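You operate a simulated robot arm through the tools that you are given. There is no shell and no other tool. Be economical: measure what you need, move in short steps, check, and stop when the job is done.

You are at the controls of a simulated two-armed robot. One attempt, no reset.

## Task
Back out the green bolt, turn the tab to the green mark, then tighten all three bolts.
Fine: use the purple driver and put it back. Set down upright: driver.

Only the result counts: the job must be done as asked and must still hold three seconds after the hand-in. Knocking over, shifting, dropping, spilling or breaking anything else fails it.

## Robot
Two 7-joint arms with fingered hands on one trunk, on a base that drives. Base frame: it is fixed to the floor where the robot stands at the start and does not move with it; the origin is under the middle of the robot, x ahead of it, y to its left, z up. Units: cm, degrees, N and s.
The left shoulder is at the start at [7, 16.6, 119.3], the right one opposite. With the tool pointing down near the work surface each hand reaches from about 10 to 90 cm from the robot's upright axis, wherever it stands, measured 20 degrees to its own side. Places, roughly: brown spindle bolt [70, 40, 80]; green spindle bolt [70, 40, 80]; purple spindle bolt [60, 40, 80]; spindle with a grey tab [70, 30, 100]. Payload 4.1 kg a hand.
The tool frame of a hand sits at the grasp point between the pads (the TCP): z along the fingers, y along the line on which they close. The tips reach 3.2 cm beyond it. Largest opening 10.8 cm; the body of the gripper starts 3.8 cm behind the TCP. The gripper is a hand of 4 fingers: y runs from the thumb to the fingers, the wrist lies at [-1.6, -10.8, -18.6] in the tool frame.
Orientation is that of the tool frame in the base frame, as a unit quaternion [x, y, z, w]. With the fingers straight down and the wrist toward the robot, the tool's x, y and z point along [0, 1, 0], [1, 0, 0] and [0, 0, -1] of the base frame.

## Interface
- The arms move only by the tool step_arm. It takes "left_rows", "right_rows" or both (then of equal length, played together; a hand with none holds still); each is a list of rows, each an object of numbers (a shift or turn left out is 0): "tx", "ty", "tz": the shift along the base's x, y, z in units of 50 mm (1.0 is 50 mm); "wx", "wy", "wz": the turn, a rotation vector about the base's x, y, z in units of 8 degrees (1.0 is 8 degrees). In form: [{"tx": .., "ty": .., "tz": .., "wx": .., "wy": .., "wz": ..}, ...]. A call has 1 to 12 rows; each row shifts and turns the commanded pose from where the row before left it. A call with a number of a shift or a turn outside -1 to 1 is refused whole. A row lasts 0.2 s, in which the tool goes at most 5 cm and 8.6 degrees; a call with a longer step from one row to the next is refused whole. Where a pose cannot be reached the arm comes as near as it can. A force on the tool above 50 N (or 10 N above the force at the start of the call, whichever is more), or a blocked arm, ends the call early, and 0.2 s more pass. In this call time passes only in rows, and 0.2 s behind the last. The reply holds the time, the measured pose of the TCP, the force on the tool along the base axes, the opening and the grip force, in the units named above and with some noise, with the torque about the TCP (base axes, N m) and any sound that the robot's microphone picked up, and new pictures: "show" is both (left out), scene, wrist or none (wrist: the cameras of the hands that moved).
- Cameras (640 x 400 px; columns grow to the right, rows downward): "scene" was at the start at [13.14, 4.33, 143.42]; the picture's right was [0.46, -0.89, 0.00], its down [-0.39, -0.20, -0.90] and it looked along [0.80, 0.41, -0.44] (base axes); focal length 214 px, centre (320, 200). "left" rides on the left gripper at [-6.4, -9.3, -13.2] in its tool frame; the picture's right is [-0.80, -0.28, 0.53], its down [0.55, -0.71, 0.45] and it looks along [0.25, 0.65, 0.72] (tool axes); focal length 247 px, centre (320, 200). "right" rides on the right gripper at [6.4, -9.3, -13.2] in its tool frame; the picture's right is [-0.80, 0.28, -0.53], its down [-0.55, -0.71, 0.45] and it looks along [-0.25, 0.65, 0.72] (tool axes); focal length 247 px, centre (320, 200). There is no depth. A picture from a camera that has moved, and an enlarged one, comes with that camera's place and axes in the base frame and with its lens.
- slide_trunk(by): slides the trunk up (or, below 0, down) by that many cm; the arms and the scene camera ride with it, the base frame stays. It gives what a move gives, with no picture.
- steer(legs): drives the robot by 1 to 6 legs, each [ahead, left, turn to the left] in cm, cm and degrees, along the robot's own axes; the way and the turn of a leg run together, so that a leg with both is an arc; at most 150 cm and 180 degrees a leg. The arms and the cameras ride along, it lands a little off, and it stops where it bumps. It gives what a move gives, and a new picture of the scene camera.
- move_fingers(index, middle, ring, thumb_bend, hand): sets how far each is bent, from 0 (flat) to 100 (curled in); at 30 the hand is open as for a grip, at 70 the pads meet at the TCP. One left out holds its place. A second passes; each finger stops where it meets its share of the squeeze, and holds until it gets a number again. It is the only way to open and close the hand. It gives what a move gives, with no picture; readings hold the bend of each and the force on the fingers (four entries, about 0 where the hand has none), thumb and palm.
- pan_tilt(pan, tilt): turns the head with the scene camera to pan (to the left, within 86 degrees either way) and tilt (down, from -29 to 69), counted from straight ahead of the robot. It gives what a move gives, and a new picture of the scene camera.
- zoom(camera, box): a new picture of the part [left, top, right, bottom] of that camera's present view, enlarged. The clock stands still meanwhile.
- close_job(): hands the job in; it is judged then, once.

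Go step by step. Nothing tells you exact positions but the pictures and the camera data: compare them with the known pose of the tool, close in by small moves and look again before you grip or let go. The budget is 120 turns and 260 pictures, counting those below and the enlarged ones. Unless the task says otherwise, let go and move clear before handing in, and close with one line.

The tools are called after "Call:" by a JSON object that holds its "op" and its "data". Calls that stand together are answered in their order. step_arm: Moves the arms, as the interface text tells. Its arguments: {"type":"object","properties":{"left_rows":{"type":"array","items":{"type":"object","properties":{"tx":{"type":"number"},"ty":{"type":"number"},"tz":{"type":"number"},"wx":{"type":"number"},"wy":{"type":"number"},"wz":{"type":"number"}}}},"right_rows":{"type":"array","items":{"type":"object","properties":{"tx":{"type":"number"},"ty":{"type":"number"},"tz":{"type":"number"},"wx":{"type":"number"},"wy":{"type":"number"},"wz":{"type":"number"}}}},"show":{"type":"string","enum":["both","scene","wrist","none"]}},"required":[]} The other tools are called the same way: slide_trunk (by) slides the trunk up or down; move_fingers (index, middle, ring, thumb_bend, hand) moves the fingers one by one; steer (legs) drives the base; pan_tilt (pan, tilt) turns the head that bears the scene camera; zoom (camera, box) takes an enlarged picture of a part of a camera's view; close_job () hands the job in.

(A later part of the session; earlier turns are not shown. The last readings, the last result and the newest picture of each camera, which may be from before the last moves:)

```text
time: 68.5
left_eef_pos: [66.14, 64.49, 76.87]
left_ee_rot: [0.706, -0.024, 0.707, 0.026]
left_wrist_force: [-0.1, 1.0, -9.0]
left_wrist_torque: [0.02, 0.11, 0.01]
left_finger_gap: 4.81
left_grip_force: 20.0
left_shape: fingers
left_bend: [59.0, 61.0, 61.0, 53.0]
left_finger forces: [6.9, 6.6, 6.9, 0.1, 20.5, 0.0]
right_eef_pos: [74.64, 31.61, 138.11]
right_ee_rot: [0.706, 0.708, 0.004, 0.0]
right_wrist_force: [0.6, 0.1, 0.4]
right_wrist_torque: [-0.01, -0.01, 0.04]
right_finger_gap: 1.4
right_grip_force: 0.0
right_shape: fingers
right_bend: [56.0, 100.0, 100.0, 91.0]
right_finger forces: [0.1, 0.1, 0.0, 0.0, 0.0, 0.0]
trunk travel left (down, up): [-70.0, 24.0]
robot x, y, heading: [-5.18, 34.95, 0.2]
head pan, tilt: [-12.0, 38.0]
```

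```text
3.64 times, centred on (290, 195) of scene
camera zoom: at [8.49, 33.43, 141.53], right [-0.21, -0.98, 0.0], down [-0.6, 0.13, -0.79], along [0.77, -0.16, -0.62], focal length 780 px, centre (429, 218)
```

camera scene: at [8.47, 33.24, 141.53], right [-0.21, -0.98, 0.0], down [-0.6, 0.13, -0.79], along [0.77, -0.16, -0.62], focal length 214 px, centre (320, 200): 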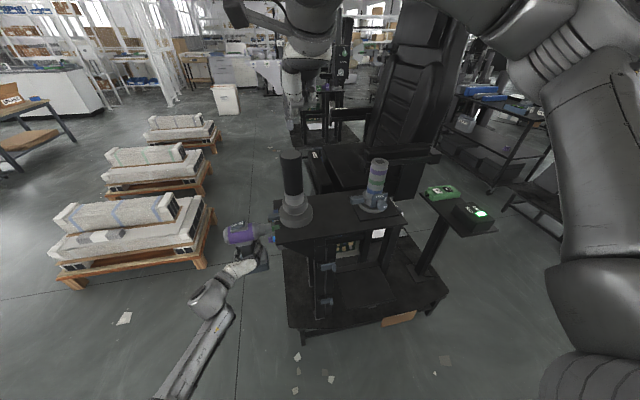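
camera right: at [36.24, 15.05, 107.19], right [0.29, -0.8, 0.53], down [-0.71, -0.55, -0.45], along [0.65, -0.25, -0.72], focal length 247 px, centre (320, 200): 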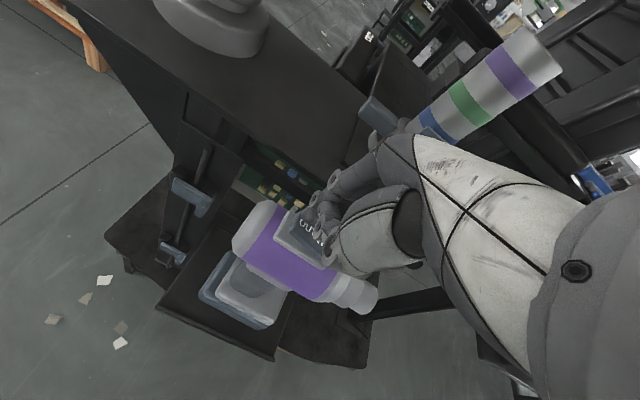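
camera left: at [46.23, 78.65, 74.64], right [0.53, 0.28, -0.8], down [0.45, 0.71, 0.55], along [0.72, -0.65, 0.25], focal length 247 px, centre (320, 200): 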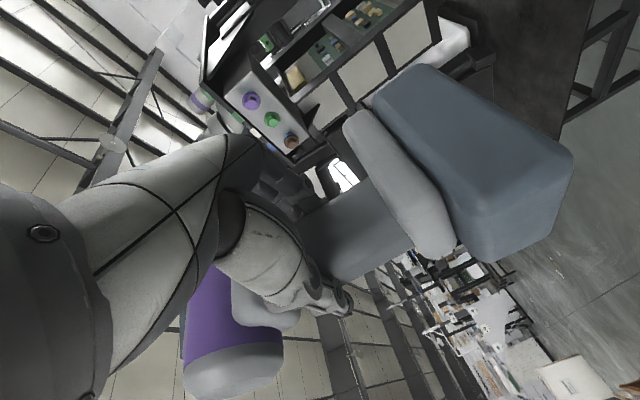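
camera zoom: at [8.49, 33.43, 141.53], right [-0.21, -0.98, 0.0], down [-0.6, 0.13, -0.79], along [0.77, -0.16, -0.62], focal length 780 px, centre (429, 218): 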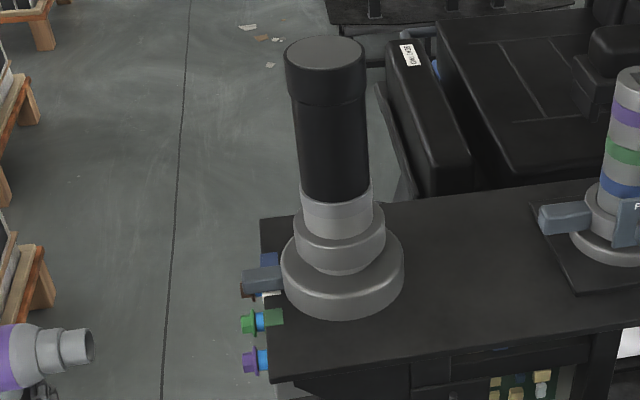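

Spindle top centre ≈(66.6, 29.8, 113), 7 cm diameter; green mark is ≈30° CCW from the tab. Opening the right hand and bringing it above the spindle.

Call:
{"op": "move_fingers", "data": {"hand": "right", "index": 30, "middle": 30, "ring": 30, "thumb_bend": 30}}

Call:
{"op": "step_arm", "data": {"right_rows": [{"tx": -0.8, "ty": -0.18}, {"tx": -0.8, "ty": -0.18}, {"tz": -0.8}, {"tz": -0.8}, {"tz": -0.6}], "show": "none"}}

Call:
{"op": "pan_tilt", "data": {"pan": 0, "tilt": 25}}

Call:
{"op": "zoom", "data": {"camera": "scene", "box": [250, 90, 400, 250]}}

Call:
{"op": "zoom", "data": {"camera": "right", "box": [120, 130, 440, 400]}}

```text
time: 69.5
left_eef_pos: [66.25, 64.29, 76.77]
left_ee_rot: [0.706, -0.023, 0.707, 0.024]
left_wrist_force: [-0.8, 0.1, -7.9]
left_wrist_torque: [0.05, 0.12, 0.01]
left_finger_gap: 4.8
left_grip_force: 20.0
left_shape: fingers
left_bend: [59.0, 61.0, 61.0, 53.0]
left_finger forces: [6.8, 6.6, 6.9, 0.1, 20.6, 0.0]
right_eef_pos: [74.63, 31.36, 138.16]
right_ee_rot: [0.706, 0.708, 0.004, -0.001]
right_wrist_force: [1.0, -0.3, -0.8]
right_wrist_torque: [0.03, 0.03, -0.01]
right_finger_gap: 10.81
right_grip_force: 0.0
right_shape: fingers
right_bend: [30.0, 30.0, 30.0, 30.0]
right_finger forces: [0.0, 0.0, 0.1, 0.1, 0.0, 0.0]
trunk travel left (down, up): [-70.0, 24.0]
robot x, y, heading: [-4.96, 34.65, 0.2]
head pan, tilt: [-12.0, 38.0]
```

```text
time: 70.8
left_eef_pos: [66.2, 64.33, 76.91]
left_ee_rot: [0.707, -0.023, 0.707, 0.025]
left_wrist_force: [-0.6, -0.4, -8.5]
left_wrist_torque: [-0.01, 0.1, 0.03]
left_finger_gap: 4.82
left_grip_force: 20.2
left_shape: fingers
left_bend: [59.0, 61.0, 61.0, 53.0]
left_finger forces: [6.8, 6.7, 6.9, 0.0, 20.7, 0.0]
right_eef_pos: [66.65, 29.62, 127.07]
right_ee_rot: [0.707, 0.708, 0.004, -0.001]
right_wrist_force: [0.4, -0.5, -0.5]
right_wrist_torque: [0.01, -0.01, 0.01]
right_finger_gap: 10.86
right_grip_force: 0.1
right_shape: fingers
right_bend: [30.0, 30.0, 30.0, 30.0]
right_finger forces: [0.0, 0.0, 0.1, 0.1, 0.0, 0.0]
trunk travel left (down, up): [-70.0, 24.0]
robot x, y, heading: [-5.08, 34.67, -0.0]
head pan, tilt: [-12.0, 38.0]
```

```text
time: 71.5
left_eef_pos: [66.16, 64.37, 76.91]
left_ee_rot: [0.707, -0.022, 0.707, 0.025]
left_wrist_force: [-0.5, 0.9, -8.0]
left_wrist_torque: [0.0, 0.11, 0.01]
left_finger_gap: 4.79
left_grip_force: 20.2
left_shape: fingers
left_bend: [59.0, 61.0, 61.0, 53.0]
left_finger forces: [6.8, 6.8, 7.0, 0.0, 20.6, 0.0]
right_eef_pos: [66.65, 29.68, 126.98]
right_ee_rot: [0.707, 0.707, 0.003, 0.0]
right_wrist_force: [0.2, -1.0, 1.4]
right_wrist_torque: [-0.02, -0.02, 0.05]
right_finger_gap: 10.84
right_grip_force: 0.0
right_shape: fingers
right_bend: [30.0, 30.0, 30.0, 30.0]
right_finger forces: [0.0, 0.0, 0.1, 0.0, 0.0, 0.0]
trunk travel left (down, up): [-70.0, 24.0]
robot x, y, heading: [-4.88, 34.82, 0.0]
head pan, tilt: [0.0, 25.0]
camera scene: at [9.24, 35.05, 143.56], right [0.0, -1.0, 0.0], down [-0.42, 0.0, -0.91], along [0.91, 0.0, -0.42], focal length 214 px, centre (320, 200)
```

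scene: 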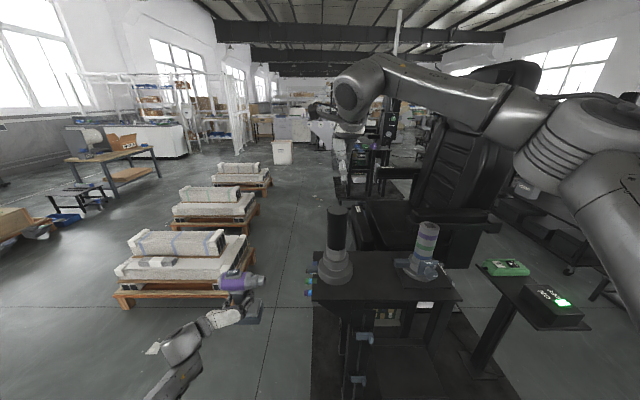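

```text
2.50 times, centred on (325, 170) of scene
camera zoom: at [9.24, 35.05, 143.56], right [0.0, -1.0, 0.0], down [-0.42, 0.0, -0.91], along [0.91, 0.0, -0.42], focal length 536 px, centre (308, 275)
```

zoom: 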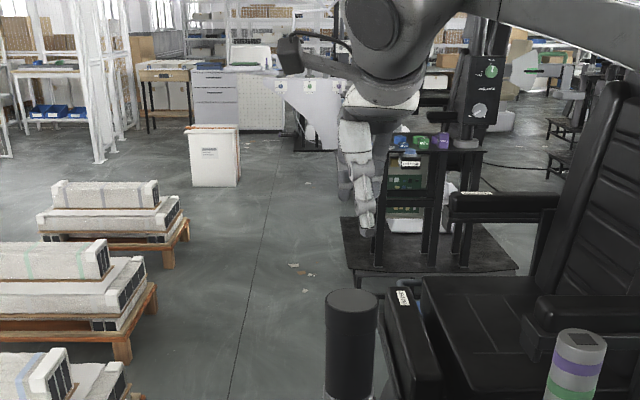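

```text
1.48 times, centred on (280, 265) of right
camera zoom: at [57.38, 36.05, 140.2], right [0.28, -0.8, 0.53], down [-0.7, -0.55, -0.45], along [0.65, -0.24, -0.72], focal length 366 px, centre (379, 104)
```

zoom: 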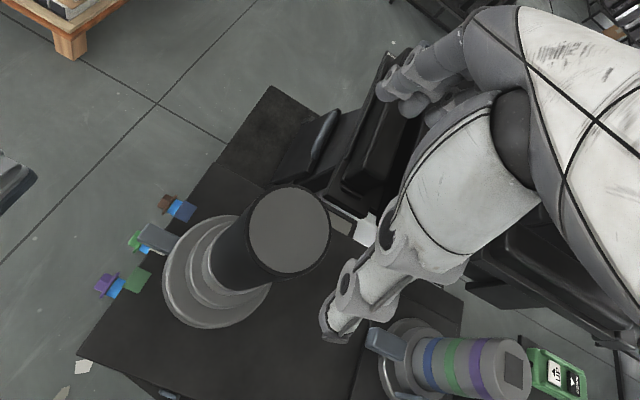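

Call:
{"op": "step_arm", "data": {"right_rows": [{"tz": -0.8, "ty": 0.02}, {"tz": -0.8}, {"tz": -0.7}, {"tz": -0.5}], "show": "none"}}

Call:
{"op": "zoom", "data": {"camera": "right", "box": [120, 130, 440, 400]}}

Call:
{"op": "zoom", "data": {"camera": "scene", "box": [270, 150, 420, 280]}}

```text
time: 72.5
left_eef_pos: [66.18, 64.28, 76.82]
left_ee_rot: [0.705, -0.023, 0.708, 0.026]
left_wrist_force: [-0.5, -0.5, -8.8]
left_wrist_torque: [0.06, 0.05, 0.04]
left_finger_gap: 4.78
left_grip_force: 20.5
left_shape: fingers
left_bend: [59.0, 61.0, 61.0, 53.0]
left_finger forces: [6.7, 6.7, 7.0, 0.0, 20.5, 0.0]
right_eef_pos: [66.78, 29.72, 112.96]
right_ee_rot: [0.706, 0.708, 0.005, -0.001]
right_wrist_force: [-0.7, 0.3, -0.4]
right_wrist_torque: [0.03, 0.0, -0.02]
right_finger_gap: 10.84
right_grip_force: 0.0
right_shape: fingers
right_bend: [30.0, 30.0, 30.0, 30.0]
right_finger forces: [0.1, 0.0, 0.0, 0.0, 0.0, 0.0]
trunk travel left (down, up): [-70.0, 24.0]
robot x, y, heading: [-4.84, 34.93, -0.1]
head pan, tilt: [0.0, 25.0]
```

```text
1.48 times, centred on (280, 265) of right
camera zoom: at [57.49, 36.08, 126.13], right [0.28, -0.8, 0.53], down [-0.7, -0.55, -0.45], along [0.65, -0.24, -0.72], focal length 366 px, centre (379, 104)
```

zoom: 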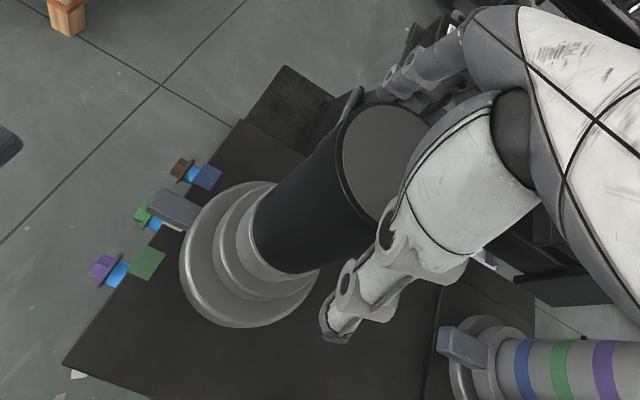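

```text
3.08 times, centred on (345, 215) of scene
camera zoom: at [9.33, 35.04, 143.56], right [0.0, -1.0, 0.0], down [-0.42, 0.0, -0.91], along [0.91, 0.0, -0.42], focal length 660 px, centre (243, 154)
```

zoom: 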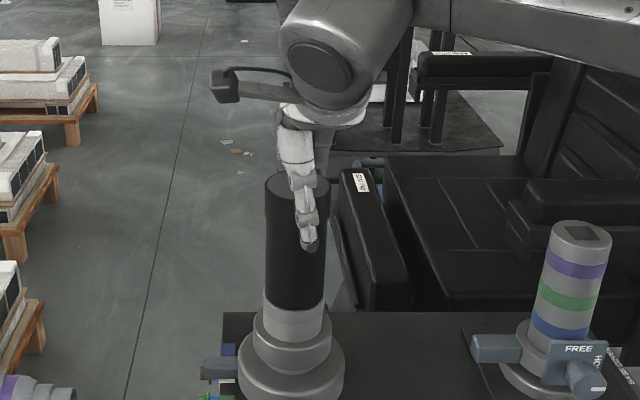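

Call:
{"op": "step_arm", "data": {"right_rows": [{"tz": -0.25}, {"tz": -0.2}], "show": "none"}}

Call:
{"op": "move_fingers", "data": {"hand": "right", "index": 75, "middle": 75, "ring": 75, "thumb_bend": 75}}

Call:
{"op": "zoom", "data": {"camera": "right", "box": [120, 130, 440, 400]}}

```text
time: 73.1
left_eef_pos: [66.23, 64.28, 76.79]
left_ee_rot: [0.706, -0.023, 0.707, 0.024]
left_wrist_force: [-0.8, 0.4, -8.5]
left_wrist_torque: [0.0, 0.05, 0.01]
left_finger_gap: 4.82
left_grip_force: 20.4
left_shape: fingers
left_bend: [59.0, 61.0, 61.0, 53.0]
left_finger forces: [6.8, 6.7, 7.0, 0.0, 20.5, 0.0]
right_eef_pos: [66.66, 29.57, 110.71]
right_ee_rot: [0.706, 0.709, 0.003, 0.0]
right_wrist_force: [-0.3, -0.1, 1.5]
right_wrist_torque: [0.0, 0.0, -0.04]
right_finger_gap: 10.82
right_grip_force: 0.1
right_shape: fingers
right_bend: [30.0, 30.0, 30.0, 30.0]
right_finger forces: [0.1, 0.1, 0.0, 0.0, 0.0, 0.0]
trunk travel left (down, up): [-70.0, 24.0]
robot x, y, heading: [-4.93, 35.18, 0.3]
head pan, tilt: [0.0, 25.0]
```

```text
time: 74.1
left_eef_pos: [66.15, 64.31, 76.9]
left_ee_rot: [0.706, -0.024, 0.707, 0.024]
left_wrist_force: [-0.9, -0.5, -8.1]
left_wrist_torque: [0.0, 0.12, -0.02]
left_finger_gap: 4.81
left_grip_force: 20.2
left_shape: fingers
left_bend: [59.0, 61.0, 61.0, 53.0]
left_finger forces: [6.8, 6.7, 7.0, 0.0, 20.5, 0.1]
right_eef_pos: [66.69, 29.52, 110.73]
right_ee_rot: [0.706, 0.708, 0.004, -0.001]
right_wrist_force: [-0.8, -2.5, -3.8]
right_wrist_torque: [-0.14, -0.7, 0.0]
right_finger_gap: 5.81
right_grip_force: 27.1
right_shape: fingers
right_bend: [59.0, 52.0, 61.0, 57.0]
right_finger forces: [11.2, 7.5, 7.7, 0.0, 28.1, 0.0]
trunk travel left (down, up): [-70.0, 24.0]
robot x, y, heading: [-5.4, 34.8, -0.3]
head pan, tilt: [0.0, 25.0]
```

```text
1.48 times, centred on (280, 265) of right
camera zoom: at [57.42, 35.99, 123.94], right [0.28, -0.8, 0.53], down [-0.7, -0.55, -0.45], along [0.65, -0.24, -0.72], focal length 366 px, centre (379, 104)
```

zoom: 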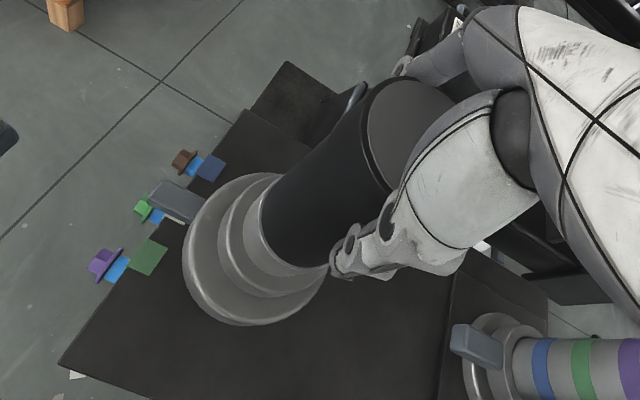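

Gripped. Turning +z in stages and watching the tab.

Call:
{"op": "step_arm", "data": {"right_rows": [{"wz": 0.4}, {"wz": 0.5}, {"wz": 0.5}, {}], "show": "none"}}

Call:
{"op": "zoom", "data": {"camera": "right", "box": [120, 130, 440, 400]}}

```text
time: 75.1
left_eef_pos: [66.22, 64.31, 76.8]
left_ee_rot: [0.706, -0.024, 0.708, 0.024]
left_wrist_force: [0.3, 0.7, -9.0]
left_wrist_torque: [0.0, 0.12, 0.0]
left_finger_gap: 4.79
left_grip_force: 20.6
left_shape: fingers
left_bend: [59.0, 61.0, 61.0, 53.0]
left_finger forces: [6.8, 6.7, 7.1, 0.0, 20.5, 0.0]
right_eef_pos: [66.73, 29.6, 110.73]
right_ee_rot: [0.633, 0.774, 0.004, -0.001]
right_wrist_force: [-1.9, -2.1, -5.5]
right_wrist_torque: [-0.06, -0.71, -0.06]
right_finger_gap: 5.81
right_grip_force: 27.8
right_shape: fingers
right_bend: [59.0, 52.0, 61.0, 57.0]
right_finger forces: [11.1, 7.5, 8.1, 0.0, 27.9, 0.0]
trunk travel left (down, up): [-70.0, 24.0]
robot x, y, heading: [-5.07, 34.32, -0.0]
head pan, tilt: [0.0, 25.0]
```

```text
1.48 times, centred on (280, 265) of right
camera zoom: at [56.38, 34.06, 123.95], right [0.43, -0.73, 0.53], down [-0.58, -0.67, -0.45], along [0.69, -0.11, -0.72], focal length 366 px, centre (379, 104)
```

zoom: 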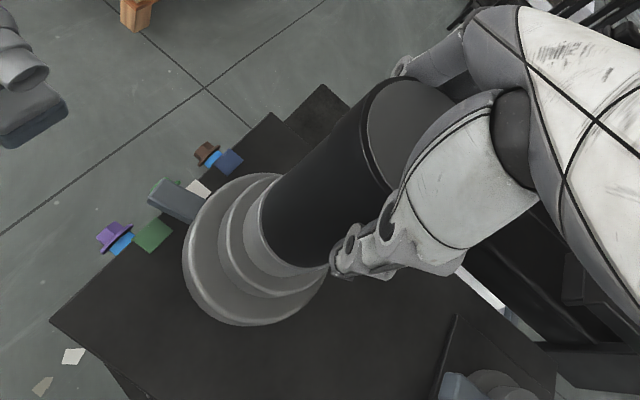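

Call:
{"op": "step_arm", "data": {"right_rows": [{"wz": 0.5}, {"wz": 0.5}, {"wz": 0.5}, {"wz": 0.5}, {}], "show": "none"}}

Call:
{"op": "zoom", "data": {"camera": "right", "box": [180, 210, 320, 330]}}

Call:
{"op": "pan_tilt", "data": {"pan": -8, "tilt": 38}}

Call:
{"op": "zoom", "data": {"camera": "scene", "box": [260, 190, 340, 250]}}

```text
time: 76.3
left_eef_pos: [66.21, 64.35, 76.93]
left_ee_rot: [0.706, -0.023, 0.707, 0.024]
left_wrist_force: [-0.8, -0.2, -9.2]
left_wrist_torque: [0.01, 0.12, -0.01]
left_finger_gap: 4.79
left_grip_force: 20.2
left_shape: fingers
left_bend: [60.0, 61.0, 61.0, 53.0]
left_finger forces: [6.8, 6.7, 7.0, 0.1, 20.5, 0.0]
right_eef_pos: [66.85, 29.54, 110.82]
right_ee_rot: [0.52, 0.854, 0.004, -0.002]
right_wrist_force: [0.4, -1.8, -5.0]
right_wrist_torque: [0.17, -0.62, -0.06]
right_finger_gap: 5.84
right_grip_force: 26.6
right_shape: fingers
right_bend: [59.0, 52.0, 61.0, 58.0]
right_finger forces: [11.4, 7.6, 7.9, 0.1, 27.1, 0.0]
trunk travel left (down, up): [-70.0, 24.0]
robot x, y, heading: [-5.08, 35.02, -0.2]
head pan, tilt: [0.0, 25.0]
```

```text
3.33 times, centred on (250, 270) of right
camera zoom: at [55.6, 31.04, 123.96], right [0.62, -0.58, 0.53], down [-0.37, -0.81, -0.46], along [0.69, 0.08, -0.72], focal length 823 px, centre (553, -33)
```

zoom: 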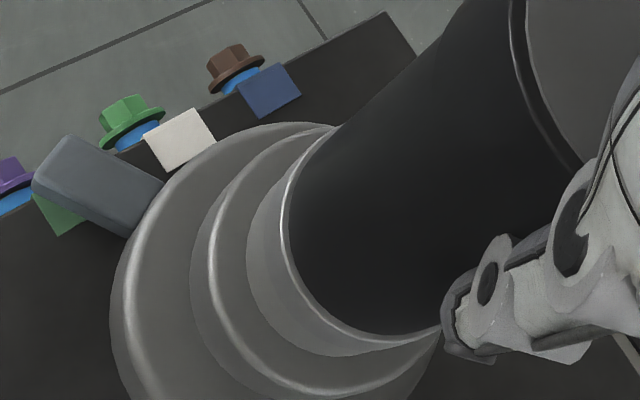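

```text
time: 77.0
left_eef_pos: [66.23, 64.36, 76.88]
left_ee_rot: [0.706, -0.024, 0.707, 0.024]
left_wrist_force: [0.3, 0.4, -8.9]
left_wrist_torque: [0.0, 0.11, 0.0]
left_finger_gap: 4.81
left_grip_force: 20.6
left_shape: fingers
left_bend: [60.0, 61.0, 61.0, 53.0]
left_finger forces: [6.7, 6.7, 7.0, 0.0, 20.6, 0.1]
right_eef_pos: [66.78, 29.63, 110.77]
right_ee_rot: [0.52, 0.854, 0.003, -0.003]
right_wrist_force: [0.4, -2.4, -6.0]
right_wrist_torque: [0.16, -0.61, -0.01]
right_finger_gap: 5.85
right_grip_force: 26.7
right_shape: fingers
right_bend: [59.0, 52.0, 61.0, 58.0]
right_finger forces: [11.2, 7.5, 7.8, 0.0, 27.2, 0.0]
trunk travel left (down, up): [-70.0, 24.0]
robot x, y, heading: [-5.18, 34.87, -0.0]
head pan, tilt: [-8.0, 38.0]
camera scene: at [8.66, 33.79, 141.53], right [-0.14, -0.99, 0.0], down [-0.61, 0.08, -0.79], along [0.78, -0.11, -0.62], focal length 214 px, centre (320, 200)
```

scene: 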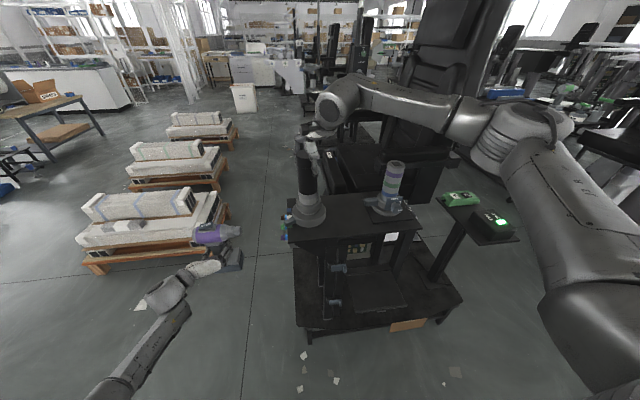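

```text
6.67 times, centred on (300, 220) of scene
camera zoom: at [8.66, 33.79, 141.53], right [-0.14, -0.99, 0.0], down [-0.61, 0.08, -0.79], along [0.78, -0.11, -0.62], focal length 1430 px, centre (453, 67)
```

zoom: 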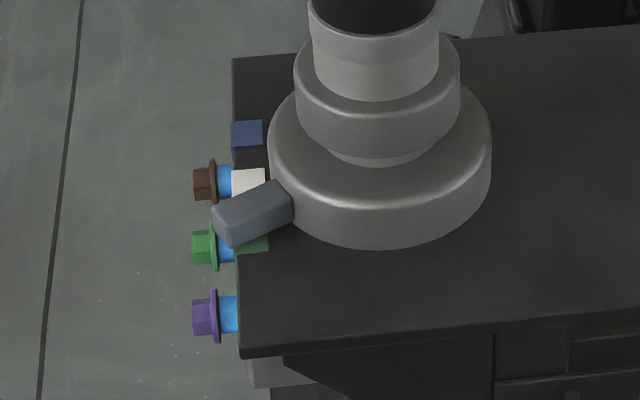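

Call:
{"op": "step_arm", "data": {"right_rows": [{"wz": 0.37}, {}], "show": "none"}}

Call:
{"op": "zoom", "data": {"camera": "scene", "box": [260, 190, 340, 250]}}

Call:
{"op": "zoom", "data": {"camera": "right", "box": [180, 210, 320, 330]}}

```text
time: 77.7
left_eef_pos: [66.21, 64.32, 76.77]
left_ee_rot: [0.706, -0.024, 0.708, 0.024]
left_wrist_force: [-0.8, 0.0, -8.7]
left_wrist_torque: [0.04, 0.08, 0.05]
left_finger_gap: 4.8
left_grip_force: 20.8
left_shape: fingers
left_bend: [60.0, 61.0, 61.0, 53.0]
left_finger forces: [6.8, 6.7, 7.0, 0.0, 20.5, 0.0]
right_eef_pos: [66.8, 29.55, 110.75]
right_ee_rot: [0.498, 0.867, 0.004, -0.001]
right_wrist_force: [-0.1, -2.6, -5.4]
right_wrist_torque: [0.17, -0.61, -0.04]
right_finger_gap: 5.83
right_grip_force: 27.4
right_shape: fingers
right_bend: [59.0, 52.0, 61.0, 58.0]
right_finger forces: [11.4, 7.6, 8.0, 0.0, 27.1, 0.0]
trunk travel left (down, up): [-70.0, 24.0]
robot x, y, heading: [-5.23, 34.92, 0.0]
head pan, tilt: [-8.0, 38.0]
```

```text
6.67 times, centred on (300, 220) of scene
camera zoom: at [8.65, 33.79, 141.52], right [-0.14, -0.99, 0.0], down [-0.61, 0.08, -0.79], along [0.78, -0.11, -0.62], focal length 1430 px, centre (453, 67)
```

zoom: 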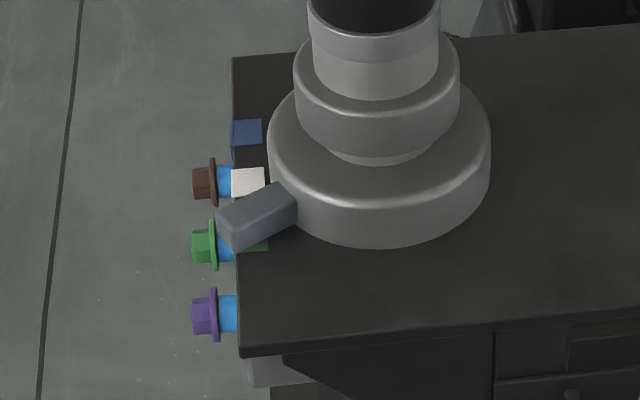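

```text
3.33 times, centred on (250, 270) of right
camera zoom: at [55.54, 30.47, 123.96], right [0.65, -0.55, 0.53], down [-0.33, -0.83, -0.46], along [0.69, 0.12, -0.72], focal length 823 px, centre (553, -33)
```

zoom: 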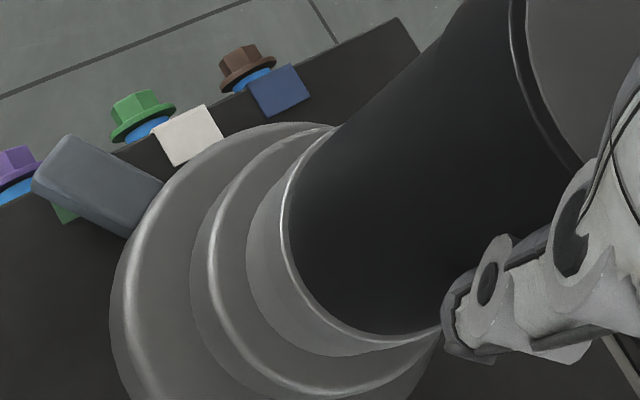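

Call:
{"op": "move_fingers", "data": {"hand": "right", "index": 30, "middle": 30, "ring": 30, "thumb_bend": 30}}

Call:
{"op": "step_arm", "data": {"right_rows": [{"tz": 0.5}, {"tz": 0.8}, {"tz": 0.8}, {"tz": 0.9}, {"tz": 0.9}, {"tz": 0.9, "wz": -0.7}, {"tz": 0.6, "wz": -0.75}, {"tx": 0.3, "ty": 0.1, "wz": -0.75}, {"tx": 0.5, "ty": 0.1, "wz": -0.75}, {"tx": 0.5, "ty": 0.3, "wz": -0.75}], "show": "none"}}

Call:
{"op": "zoom", "data": {"camera": "right", "box": [80, 270, 260, 400]}}

Call:
{"op": "zoom", "data": {"camera": "scene", "box": [260, 190, 340, 250]}}

```text
time: 78.7
left_eef_pos: [66.19, 64.44, 76.83]
left_ee_rot: [0.706, -0.023, 0.707, 0.024]
left_wrist_force: [-0.9, 0.3, -8.4]
left_wrist_torque: [-0.02, 0.11, 0.01]
left_finger_gap: 4.81
left_grip_force: 20.7
left_shape: fingers
left_bend: [60.0, 61.0, 61.0, 53.0]
left_finger forces: [6.8, 6.7, 7.0, 0.1, 20.5, 0.0]
right_eef_pos: [66.54, 29.65, 110.77]
right_ee_rot: [0.498, 0.867, 0.004, -0.003]
right_wrist_force: [1.4, -0.4, 0.6]
right_wrist_torque: [0.01, 0.01, 0.0]
right_finger_gap: 10.83
right_grip_force: 0.0
right_shape: fingers
right_bend: [30.0, 30.0, 30.0, 30.0]
right_finger forces: [0.1, 0.1, 0.0, 0.0, 0.0, 0.0]
trunk travel left (down, up): [-70.0, 24.0]
robot x, y, heading: [-5.19, 34.65, -0.0]
head pan, tilt: [-8.0, 38.0]
```

```text
time: 80.8
left_eef_pos: [66.28, 64.57, 76.63]
left_ee_rot: [0.706, -0.022, 0.707, 0.024]
left_wrist_force: [0.7, 0.4, -9.9]
left_wrist_torque: [0.04, 0.07, -0.05]
left_finger_gap: 4.81
left_grip_force: 20.4
left_shape: fingers
left_bend: [60.0, 61.0, 61.0, 53.0]
left_finger forces: [6.7, 6.6, 6.9, 0.1, 20.6, 0.0]
right_eef_pos: [73.2, 32.45, 137.73]
right_ee_rot: [0.703, 0.711, 0.003, 0.001]
right_wrist_force: [-0.1, 0.8, -0.4]
right_wrist_torque: [-0.07, -0.03, -0.01]
right_finger_gap: 10.85
right_grip_force: 0.0
right_shape: fingers
right_bend: [30.0, 30.0, 30.0, 30.0]
right_finger forces: [0.0, 0.0, 0.0, 0.1, 0.1, 0.0]
trunk travel left (down, up): [-70.0, 24.0]
robot x, y, heading: [-5.5, 34.93, 0.0]
head pan, tilt: [-8.0, 38.0]
```

```text
3.08 times, centred on (170, 335) of right
camera zoom: at [63.93, 38.97, 150.93], right [0.29, -0.8, 0.53], down [-0.7, -0.56, -0.45], along [0.66, -0.24, -0.72], focal length 760 px, centre (782, -215)
```

zoom: 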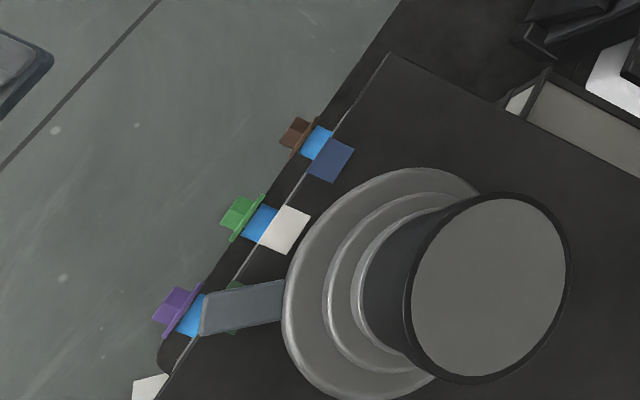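

```text
6.67 times, centred on (300, 220) of scene
camera zoom: at [8.62, 34.21, 141.53], right [-0.14, -0.99, 0.0], down [-0.61, 0.08, -0.79], along [0.78, -0.11, -0.62], focal length 1430 px, centre (453, 67)
```

zoom: 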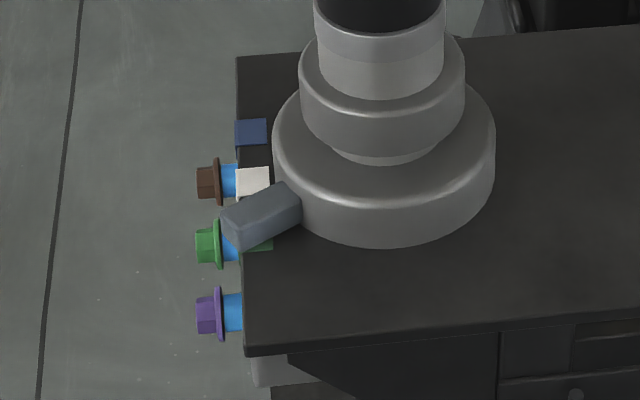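

Tab sits squarely on the green mark. Now set the driver to IN: bring it nearer and prepare the right index for poking the IN half.

Call:
{"op": "move_fingers", "data": {"hand": "right", "index": 60, "middle": 100, "ring": 100, "thumb_bend": 100}}

Call:
{"op": "step_arm", "data": {"left_rows": [{"ty": -0.5}, {"ty": -0.5}, {"ty": -0.5}, {"ty": -0.5}, {}, {}, {}], "right_rows": [{"tx": -0.3, "ty": 0.6}, {"tx": -0.3, "ty": 0.6}, {"tx": -0.3, "ty": 0.7}, {"tx": -0.4, "ty": 0.7}, {"tx": -0.5, "ty": 0.7, "tz": -0.3}, {"ty": 0.5, "tz": -0.8}, {"tz": -0.8}], "show": "both"}}

Call:
{"op": "zoom", "data": {"camera": "right", "box": [100, 150, 340, 350]}}

```text
time: 81.8
left_eef_pos: [66.16, 64.39, 76.84]
left_ee_rot: [0.706, -0.023, 0.707, 0.025]
left_wrist_force: [-0.4, 0.3, -8.8]
left_wrist_torque: [0.0, 0.08, 0.04]
left_finger_gap: 4.8
left_grip_force: 20.6
left_shape: fingers
left_bend: [60.0, 61.0, 61.0, 53.0]
left_finger forces: [6.6, 6.6, 7.0, 0.1, 20.5, 0.0]
right_eef_pos: [73.33, 32.2, 137.7]
right_ee_rot: [0.703, 0.711, 0.004, -0.001]
right_wrist_force: [-0.6, -0.6, 0.2]
right_wrist_torque: [0.0, 0.0, 0.01]
right_finger_gap: 1.17
right_grip_force: 0.0
right_shape: fingers
right_bend: [56.0, 100.0, 100.0, 89.0]
right_finger forces: [0.0, 0.0, 0.0, 0.1, 0.0, 0.0]
trunk travel left (down, up): [-70.0, 24.0]
robot x, y, heading: [-5.12, 34.88, 0.0]
head pan, tilt: [-8.0, 38.0]
```

```text
time: 83.5
left_eef_pos: [66.35, 54.24, 76.93]
left_ee_rot: [0.707, -0.024, 0.706, 0.024]
left_wrist_force: [0.4, 0.3, -8.9]
left_wrist_torque: [0.03, 0.1, 0.02]
left_finger_gap: 4.82
left_grip_force: 19.9
left_shape: fingers
left_bend: [60.0, 61.0, 61.0, 53.0]
left_finger forces: [6.7, 6.7, 7.1, 0.1, 20.3, 0.0]
right_eef_pos: [64.37, 50.96, 128.33]
right_ee_rot: [0.703, 0.711, 0.005, -0.001]
right_wrist_force: [0.0, -0.3, 0.0]
right_wrist_torque: [0.02, 0.0, 0.01]
right_finger_gap: 1.19
right_grip_force: 0.1
right_shape: fingers
right_bend: [56.0, 100.0, 100.0, 89.0]
right_finger forces: [0.0, 0.0, 0.1, 0.1, 0.0, 0.1]
trunk travel left (down, up): [-70.0, 24.0]
robot x, y, heading: [-5.2, 34.94, 0.0]
head pan, tilt: [-8.0, 38.0]
camera scene: at [8.68, 33.67, 141.52], right [-0.14, -0.99, 0.0], down [-0.61, 0.09, -0.79], along [0.78, -0.11, -0.62], focal length 214 px, centre (320, 200)
camera right: at [54.98, 57.29, 141.51], right [0.29, -0.8, 0.53], down [-0.7, -0.55, -0.46], along [0.66, -0.23, -0.72], focal length 247 px, centre (320, 200)
camera left: at [53.92, 64.36, 70.43], right [0.55, 0.25, -0.8], down [0.49, 0.67, 0.55], along [0.67, -0.7, 0.25], focal length 247 px, centre (320, 200)
```

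scene: 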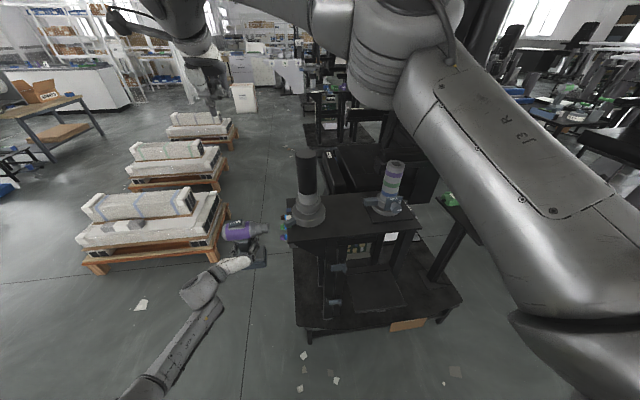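
right: 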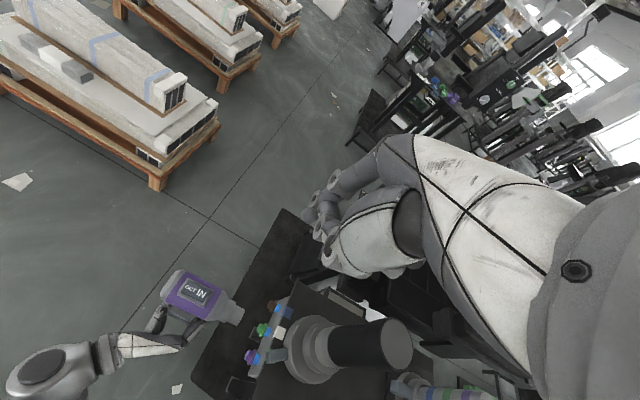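
left: 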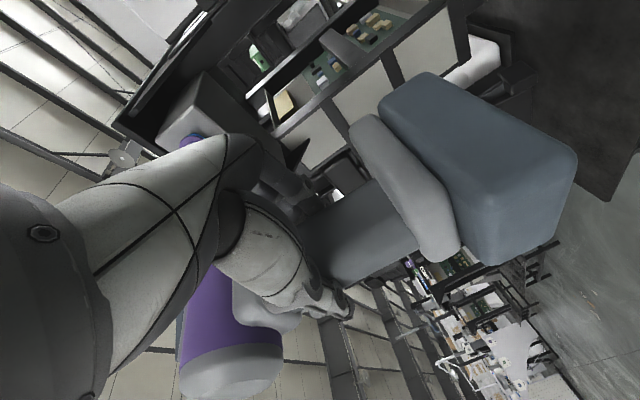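

```text
2.00 times, centred on (220, 250) of right
camera zoom: at [54.98, 57.29, 141.51], right [0.29, -0.8, 0.53], down [-0.7, -0.55, -0.46], along [0.66, -0.23, -0.72], focal length 494 px, centre (520, 100)
```

zoom: 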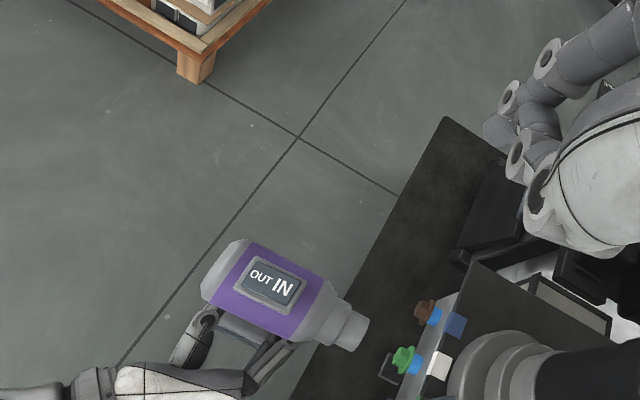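

Call:
{"op": "step_arm", "data": {"right_rows": [{"tx": -0.11, "ty": 0.5}, {"tz": -0.9}, {"tz": -0.9}, {"tz": -0.9}, {"tz": -0.9}, {"tz": -0.9}, {"tz": -0.9}, {"tz": -0.6}], "show": "none"}}

Call:
{"op": "zoom", "data": {"camera": "right", "box": [180, 130, 380, 290]}}

Call:
{"op": "zoom", "data": {"camera": "scene", "box": [200, 180, 300, 260]}}

```text
time: 85.2
left_eef_pos: [66.26, 54.4, 76.9]
left_ee_rot: [0.706, -0.023, 0.708, 0.024]
left_wrist_force: [1.3, 0.0, -10.1]
left_wrist_torque: [0.06, 0.1, -0.01]
left_finger_gap: 4.79
left_grip_force: 20.6
left_shape: fingers
left_bend: [60.0, 61.0, 61.0, 53.0]
left_finger forces: [6.7, 6.8, 7.1, 0.0, 20.5, 0.1]
right_eef_pos: [63.68, 53.78, 98.21]
right_ee_rot: [0.702, 0.712, 0.005, -0.001]
right_wrist_force: [1.2, -0.6, -0.6]
right_wrist_torque: [-0.01, -0.01, 0.02]
right_finger_gap: 1.18
right_grip_force: 0.2
right_shape: fingers
right_bend: [56.0, 100.0, 100.0, 89.0]
right_finger forces: [0.1, 0.1, 0.1, 0.1, 0.1, 0.0]
trunk travel left (down, up): [-70.0, 24.0]
robot x, y, heading: [-4.79, 35.01, -0.1]
head pan, tilt: [-8.0, 38.0]
```

```text
2.50 times, centred on (280, 210) of right
camera zoom: at [54.38, 60.03, 111.47], right [0.29, -0.8, 0.53], down [-0.7, -0.55, -0.46], along [0.66, -0.24, -0.72], focal length 617 px, centre (420, 175)
```

zoom: 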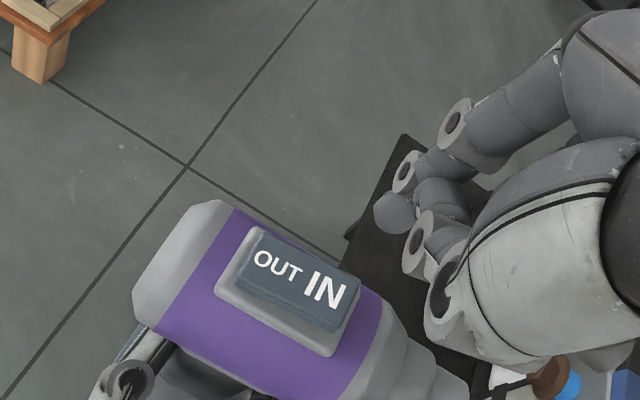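

```text
5.00 times, centred on (250, 220) of scene
camera zoom: at [8.63, 33.86, 141.53], right [-0.14, -0.99, 0.0], down [-0.61, 0.08, -0.79], along [0.78, -0.11, -0.62], focal length 1072 px, centre (670, 100)
```

zoom: 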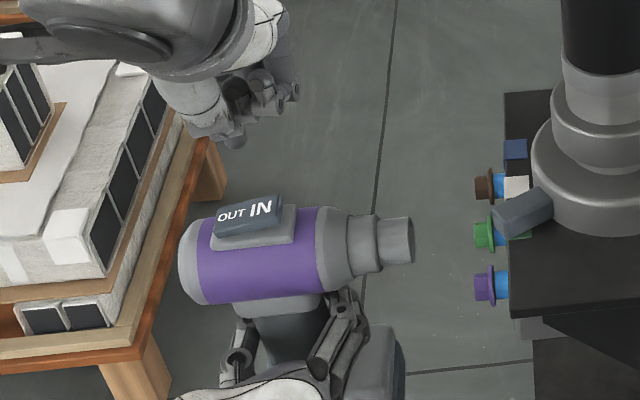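

Call:
{"op": "step_arm", "data": {"right_rows": [{"tx": -0.1, "ty": -0.14}, {"tz": -0.4}, {"tz": -0.3}, {"tz": -0.14}], "show": "none"}}

Call:
{"op": "zoom", "data": {"camera": "right", "box": [230, 130, 380, 250]}}

Call:
{"op": "zoom", "data": {"camera": "scene", "box": [210, 190, 280, 250]}}

```text
time: 86.2
left_eef_pos: [66.12, 54.46, 76.85]
left_ee_rot: [0.707, -0.024, 0.707, 0.025]
left_wrist_force: [-0.1, 0.4, -8.8]
left_wrist_torque: [0.02, 0.06, -0.01]
left_finger_gap: 4.82
left_grip_force: 20.0
left_shape: fingers
left_bend: [60.0, 61.0, 61.0, 53.0]
left_finger forces: [6.8, 6.7, 7.1, 0.1, 20.5, 0.0]
right_eef_pos: [63.06, 52.88, 94.13]
right_ee_rot: [0.702, 0.712, 0.004, 0.0]
right_wrist_force: [-0.3, 0.4, 0.2]
right_wrist_torque: [0.01, -0.01, -0.01]
right_finger_gap: 1.22
right_grip_force: 0.1
right_shape: fingers
right_bend: [56.0, 100.0, 100.0, 89.0]
right_finger forces: [0.0, 0.0, 0.1, 0.0, 0.0, 0.0]
trunk travel left (down, up): [-70.0, 24.0]
robot x, y, heading: [-5.28, 34.8, 0.1]
head pan, tilt: [-8.0, 38.0]
```

```text
3.33 times, centred on (305, 190) of right
camera zoom: at [53.71, 59.27, 107.25], right [0.29, -0.8, 0.53], down [-0.7, -0.56, -0.45], along [0.66, -0.24, -0.72], focal length 823 px, centre (370, 233)
```

zoom: 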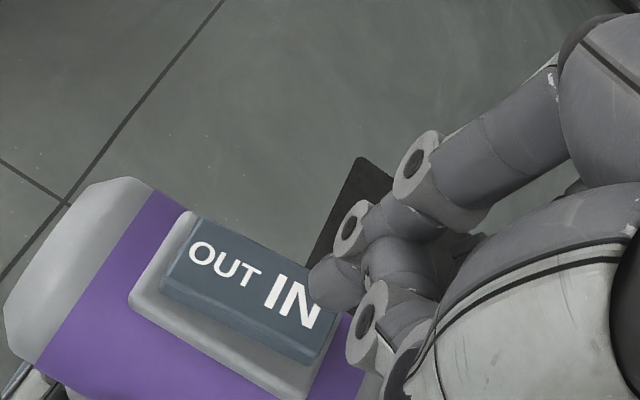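

```text
6.67 times, centred on (245, 220) of scene
camera zoom: at [8.59, 33.85, 141.53], right [-0.14, -0.99, 0.0], down [-0.61, 0.08, -0.79], along [0.78, -0.11, -0.62], focal length 1430 px, centre (820, 67)
```

zoom: 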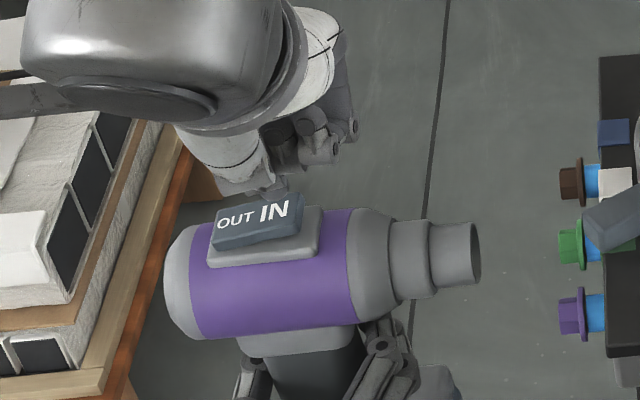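

Call:
{"op": "step_arm", "data": {"right_rows": [{"tx": -0.12}, {"tz": -0.06}, {"tz": -0.05}, {"tz": -0.04}], "show": "none"}}

Call:
{"op": "zoom", "data": {"camera": "right", "box": [230, 130, 380, 250]}}

Call:
{"op": "zoom", "data": {"camera": "scene", "box": [210, 190, 280, 250]}}

```text
time: 87.2
left_eef_pos: [66.16, 54.39, 76.87]
left_ee_rot: [0.706, -0.023, 0.707, 0.026]
left_wrist_force: [0.1, 0.4, -8.9]
left_wrist_torque: [0.01, 0.13, 0.0]
left_finger_gap: 4.8
left_grip_force: 21.2
left_shape: fingers
left_bend: [60.0, 61.0, 61.0, 53.0]
left_finger forces: [6.7, 6.6, 7.2, 0.0, 20.4, 0.0]
right_eef_pos: [62.39, 52.93, 93.47]
right_ee_rot: [0.703, 0.711, 0.005, -0.001]
right_wrist_force: [0.2, -0.5, 0.5]
right_wrist_torque: [0.02, 0.01, 0.01]
right_finger_gap: 1.2
right_grip_force: 0.1
right_shape: fingers
right_bend: [56.0, 100.0, 100.0, 89.0]
right_finger forces: [0.0, 0.0, 0.0, 0.0, 0.0, 0.0]
trunk travel left (down, up): [-70.0, 24.0]
robot x, y, heading: [-5.04, 34.7, 0.1]
head pan, tilt: [-8.0, 38.0]
```

```text
3.33 times, centred on (305, 190) of right
camera zoom: at [53.11, 59.26, 106.56], right [0.29, -0.8, 0.53], down [-0.7, -0.55, -0.45], along [0.66, -0.24, -0.72], focal length 823 px, centre (370, 233)
```

zoom: 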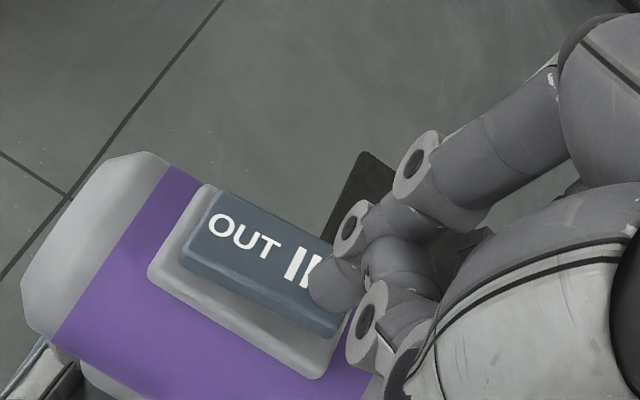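

```text
6.67 times, centred on (245, 220) of scene
camera zoom: at [8.58, 33.85, 141.53], right [-0.14, -0.99, 0.0], down [-0.61, 0.08, -0.79], along [0.78, -0.11, -0.62], focal length 1430 px, centre (820, 67)
```

zoom: 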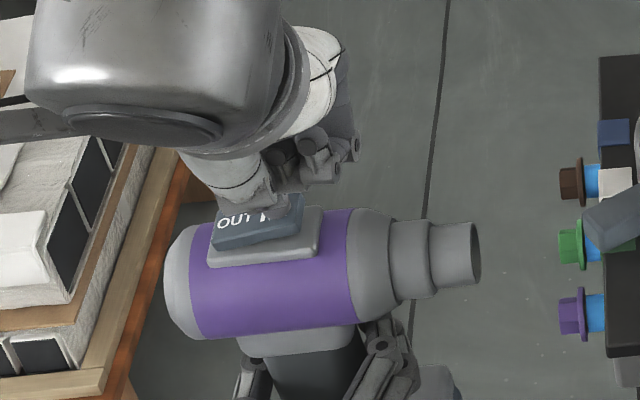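

Call:
{"op": "step_arm", "data": {"right_rows": [{"tz": -0.04}, {"tz": -0.04}, {}], "show": "none"}}

Call:
{"op": "step_arm", "data": {"right_rows": [{"tz": -0.04}, {"tz": -0.04}, {}], "show": "none"}}

Call:
{"op": "zoom", "data": {"camera": "scene", "box": [210, 190, 280, 250]}}

```text
time: 88.0
left_eef_pos: [66.17, 54.51, 76.98]
left_ee_rot: [0.707, -0.023, 0.707, 0.025]
left_wrist_force: [0.7, 0.0, -8.2]
left_wrist_torque: [0.02, 0.11, -0.01]
left_finger_gap: 4.82
left_grip_force: 20.3
left_shape: fingers
left_bend: [60.0, 61.0, 61.0, 53.0]
left_finger forces: [6.7, 6.7, 7.1, 0.1, 20.6, 0.0]
right_eef_pos: [62.42, 52.85, 93.0]
right_ee_rot: [0.703, 0.711, 0.004, -0.001]
right_wrist_force: [-0.9, 0.4, 0.0]
right_wrist_torque: [-0.02, -0.01, 0.0]
right_finger_gap: 1.23
right_grip_force: 0.1
right_shape: fingers
right_bend: [56.0, 100.0, 100.0, 89.0]
right_finger forces: [0.0, 0.0, 0.0, 0.1, 0.0, 0.0]
trunk travel left (down, up): [-70.0, 24.0]
robot x, y, heading: [-5.49, 34.89, 0.1]
head pan, tilt: [-8.0, 38.0]
```

```text
time: 88.8
left_eef_pos: [66.32, 54.46, 76.75]
left_ee_rot: [0.707, -0.024, 0.706, 0.024]
left_wrist_force: [2.1, 0.6, -17.6]
left_wrist_torque: [-0.07, 0.26, -0.05]
left_finger_gap: 4.79
left_grip_force: 20.7
left_shape: fingers
left_bend: [59.0, 61.0, 61.0, 53.0]
left_finger forces: [6.6, 6.7, 7.1, 0.0, 21.1, 0.0]
right_eef_pos: [62.39, 53.06, 92.66]
right_ee_rot: [0.703, 0.712, 0.004, -0.001]
right_wrist_force: [-1.4, -0.2, 9.5]
right_wrist_torque: [0.14, -0.28, -0.01]
right_finger_gap: 1.18
right_grip_force: 4.6
right_shape: fingers
right_bend: [57.0, 100.0, 100.0, 89.0]
right_finger forces: [9.1, 0.0, 0.0, 0.0, 0.0, 0.1]
trunk travel left (down, up): [-70.0, 24.0]
robot x, y, heading: [-5.2, 35.19, -0.0]
head pan, tilt: [-8.0, 38.0]
```

```text
6.67 times, centred on (245, 220) of scene
camera zoom: at [8.58, 33.85, 141.53], right [-0.14, -0.99, 0.0], down [-0.61, 0.08, -0.79], along [0.78, -0.11, -0.62], focal length 1430 px, centre (820, 67)
```

zoom: 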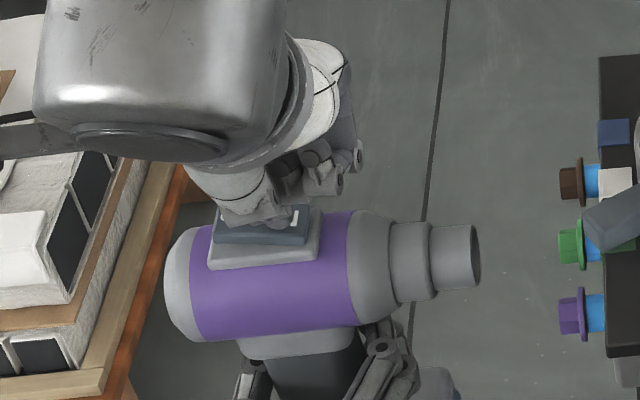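

The rocker tipped under 9 N. Lifting to verify.

Call:
{"op": "step_arm", "data": {"right_rows": [{"tz": 0.3}, {"tz": 0.8}, {"tz": 0.8}, {"tz": 0.8}, {"tz": 0.8}], "show": "none"}}

Call:
{"op": "zoom", "data": {"camera": "scene", "box": [210, 190, 280, 250]}}

Call:
{"op": "zoom", "data": {"camera": "right", "box": [180, 170, 380, 330]}}

```text
time: 90.0
left_eef_pos: [66.2, 54.33, 76.99]
left_ee_rot: [0.705, -0.023, 0.708, 0.024]
left_wrist_force: [-0.1, 0.2, -8.0]
left_wrist_torque: [0.02, 0.1, 0.02]
left_finger_gap: 4.79
left_grip_force: 20.4
left_shape: fingers
left_bend: [60.0, 61.0, 61.0, 53.0]
left_finger forces: [6.8, 6.8, 7.2, 0.1, 20.5, 0.0]
right_eef_pos: [62.52, 52.95, 110.27]
right_ee_rot: [0.703, 0.711, 0.004, 0.0]
right_wrist_force: [-0.1, -0.8, -0.1]
right_wrist_torque: [0.04, -0.01, 0.01]
right_finger_gap: 1.2
right_grip_force: 0.1
right_shape: fingers
right_bend: [56.0, 100.0, 100.0, 89.0]
right_finger forces: [0.0, 0.0, 0.0, 0.0, 0.1, 0.0]
trunk travel left (down, up): [-70.0, 24.0]
robot x, y, heading: [-4.93, 35.09, 0.1]
head pan, tilt: [-8.0, 38.0]
```

```text
6.67 times, centred on (245, 220) of scene
camera zoom: at [8.48, 33.83, 141.54], right [-0.14, -0.99, 0.0], down [-0.61, 0.08, -0.79], along [0.78, -0.11, -0.62], focal length 1430 px, centre (820, 67)
```

zoom: 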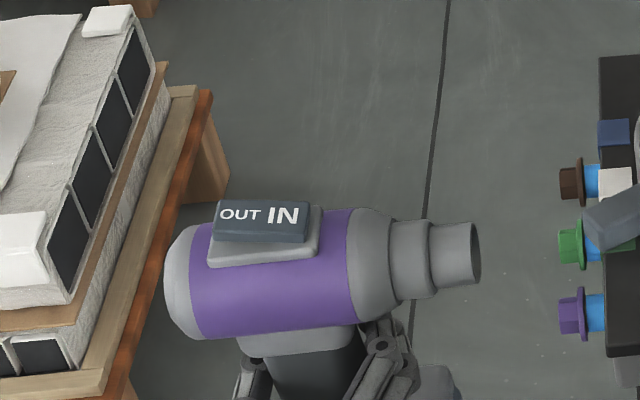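

```text
2.50 times, centred on (280, 250) of right
camera zoom: at [53.13, 59.27, 123.41], right [0.29, -0.8, 0.53], down [-0.7, -0.56, -0.45], along [0.66, -0.24, -0.72], focal length 617 px, centre (420, 75)
```

zoom: 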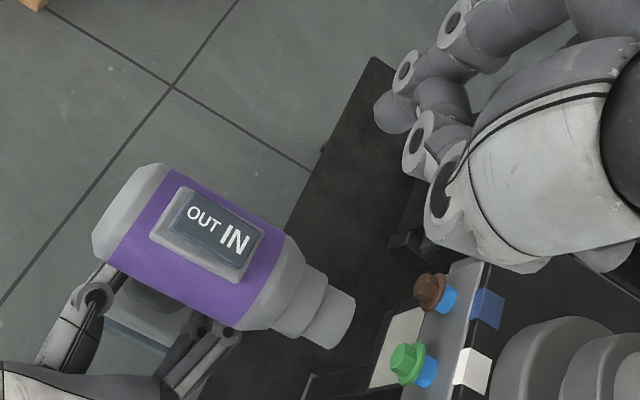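

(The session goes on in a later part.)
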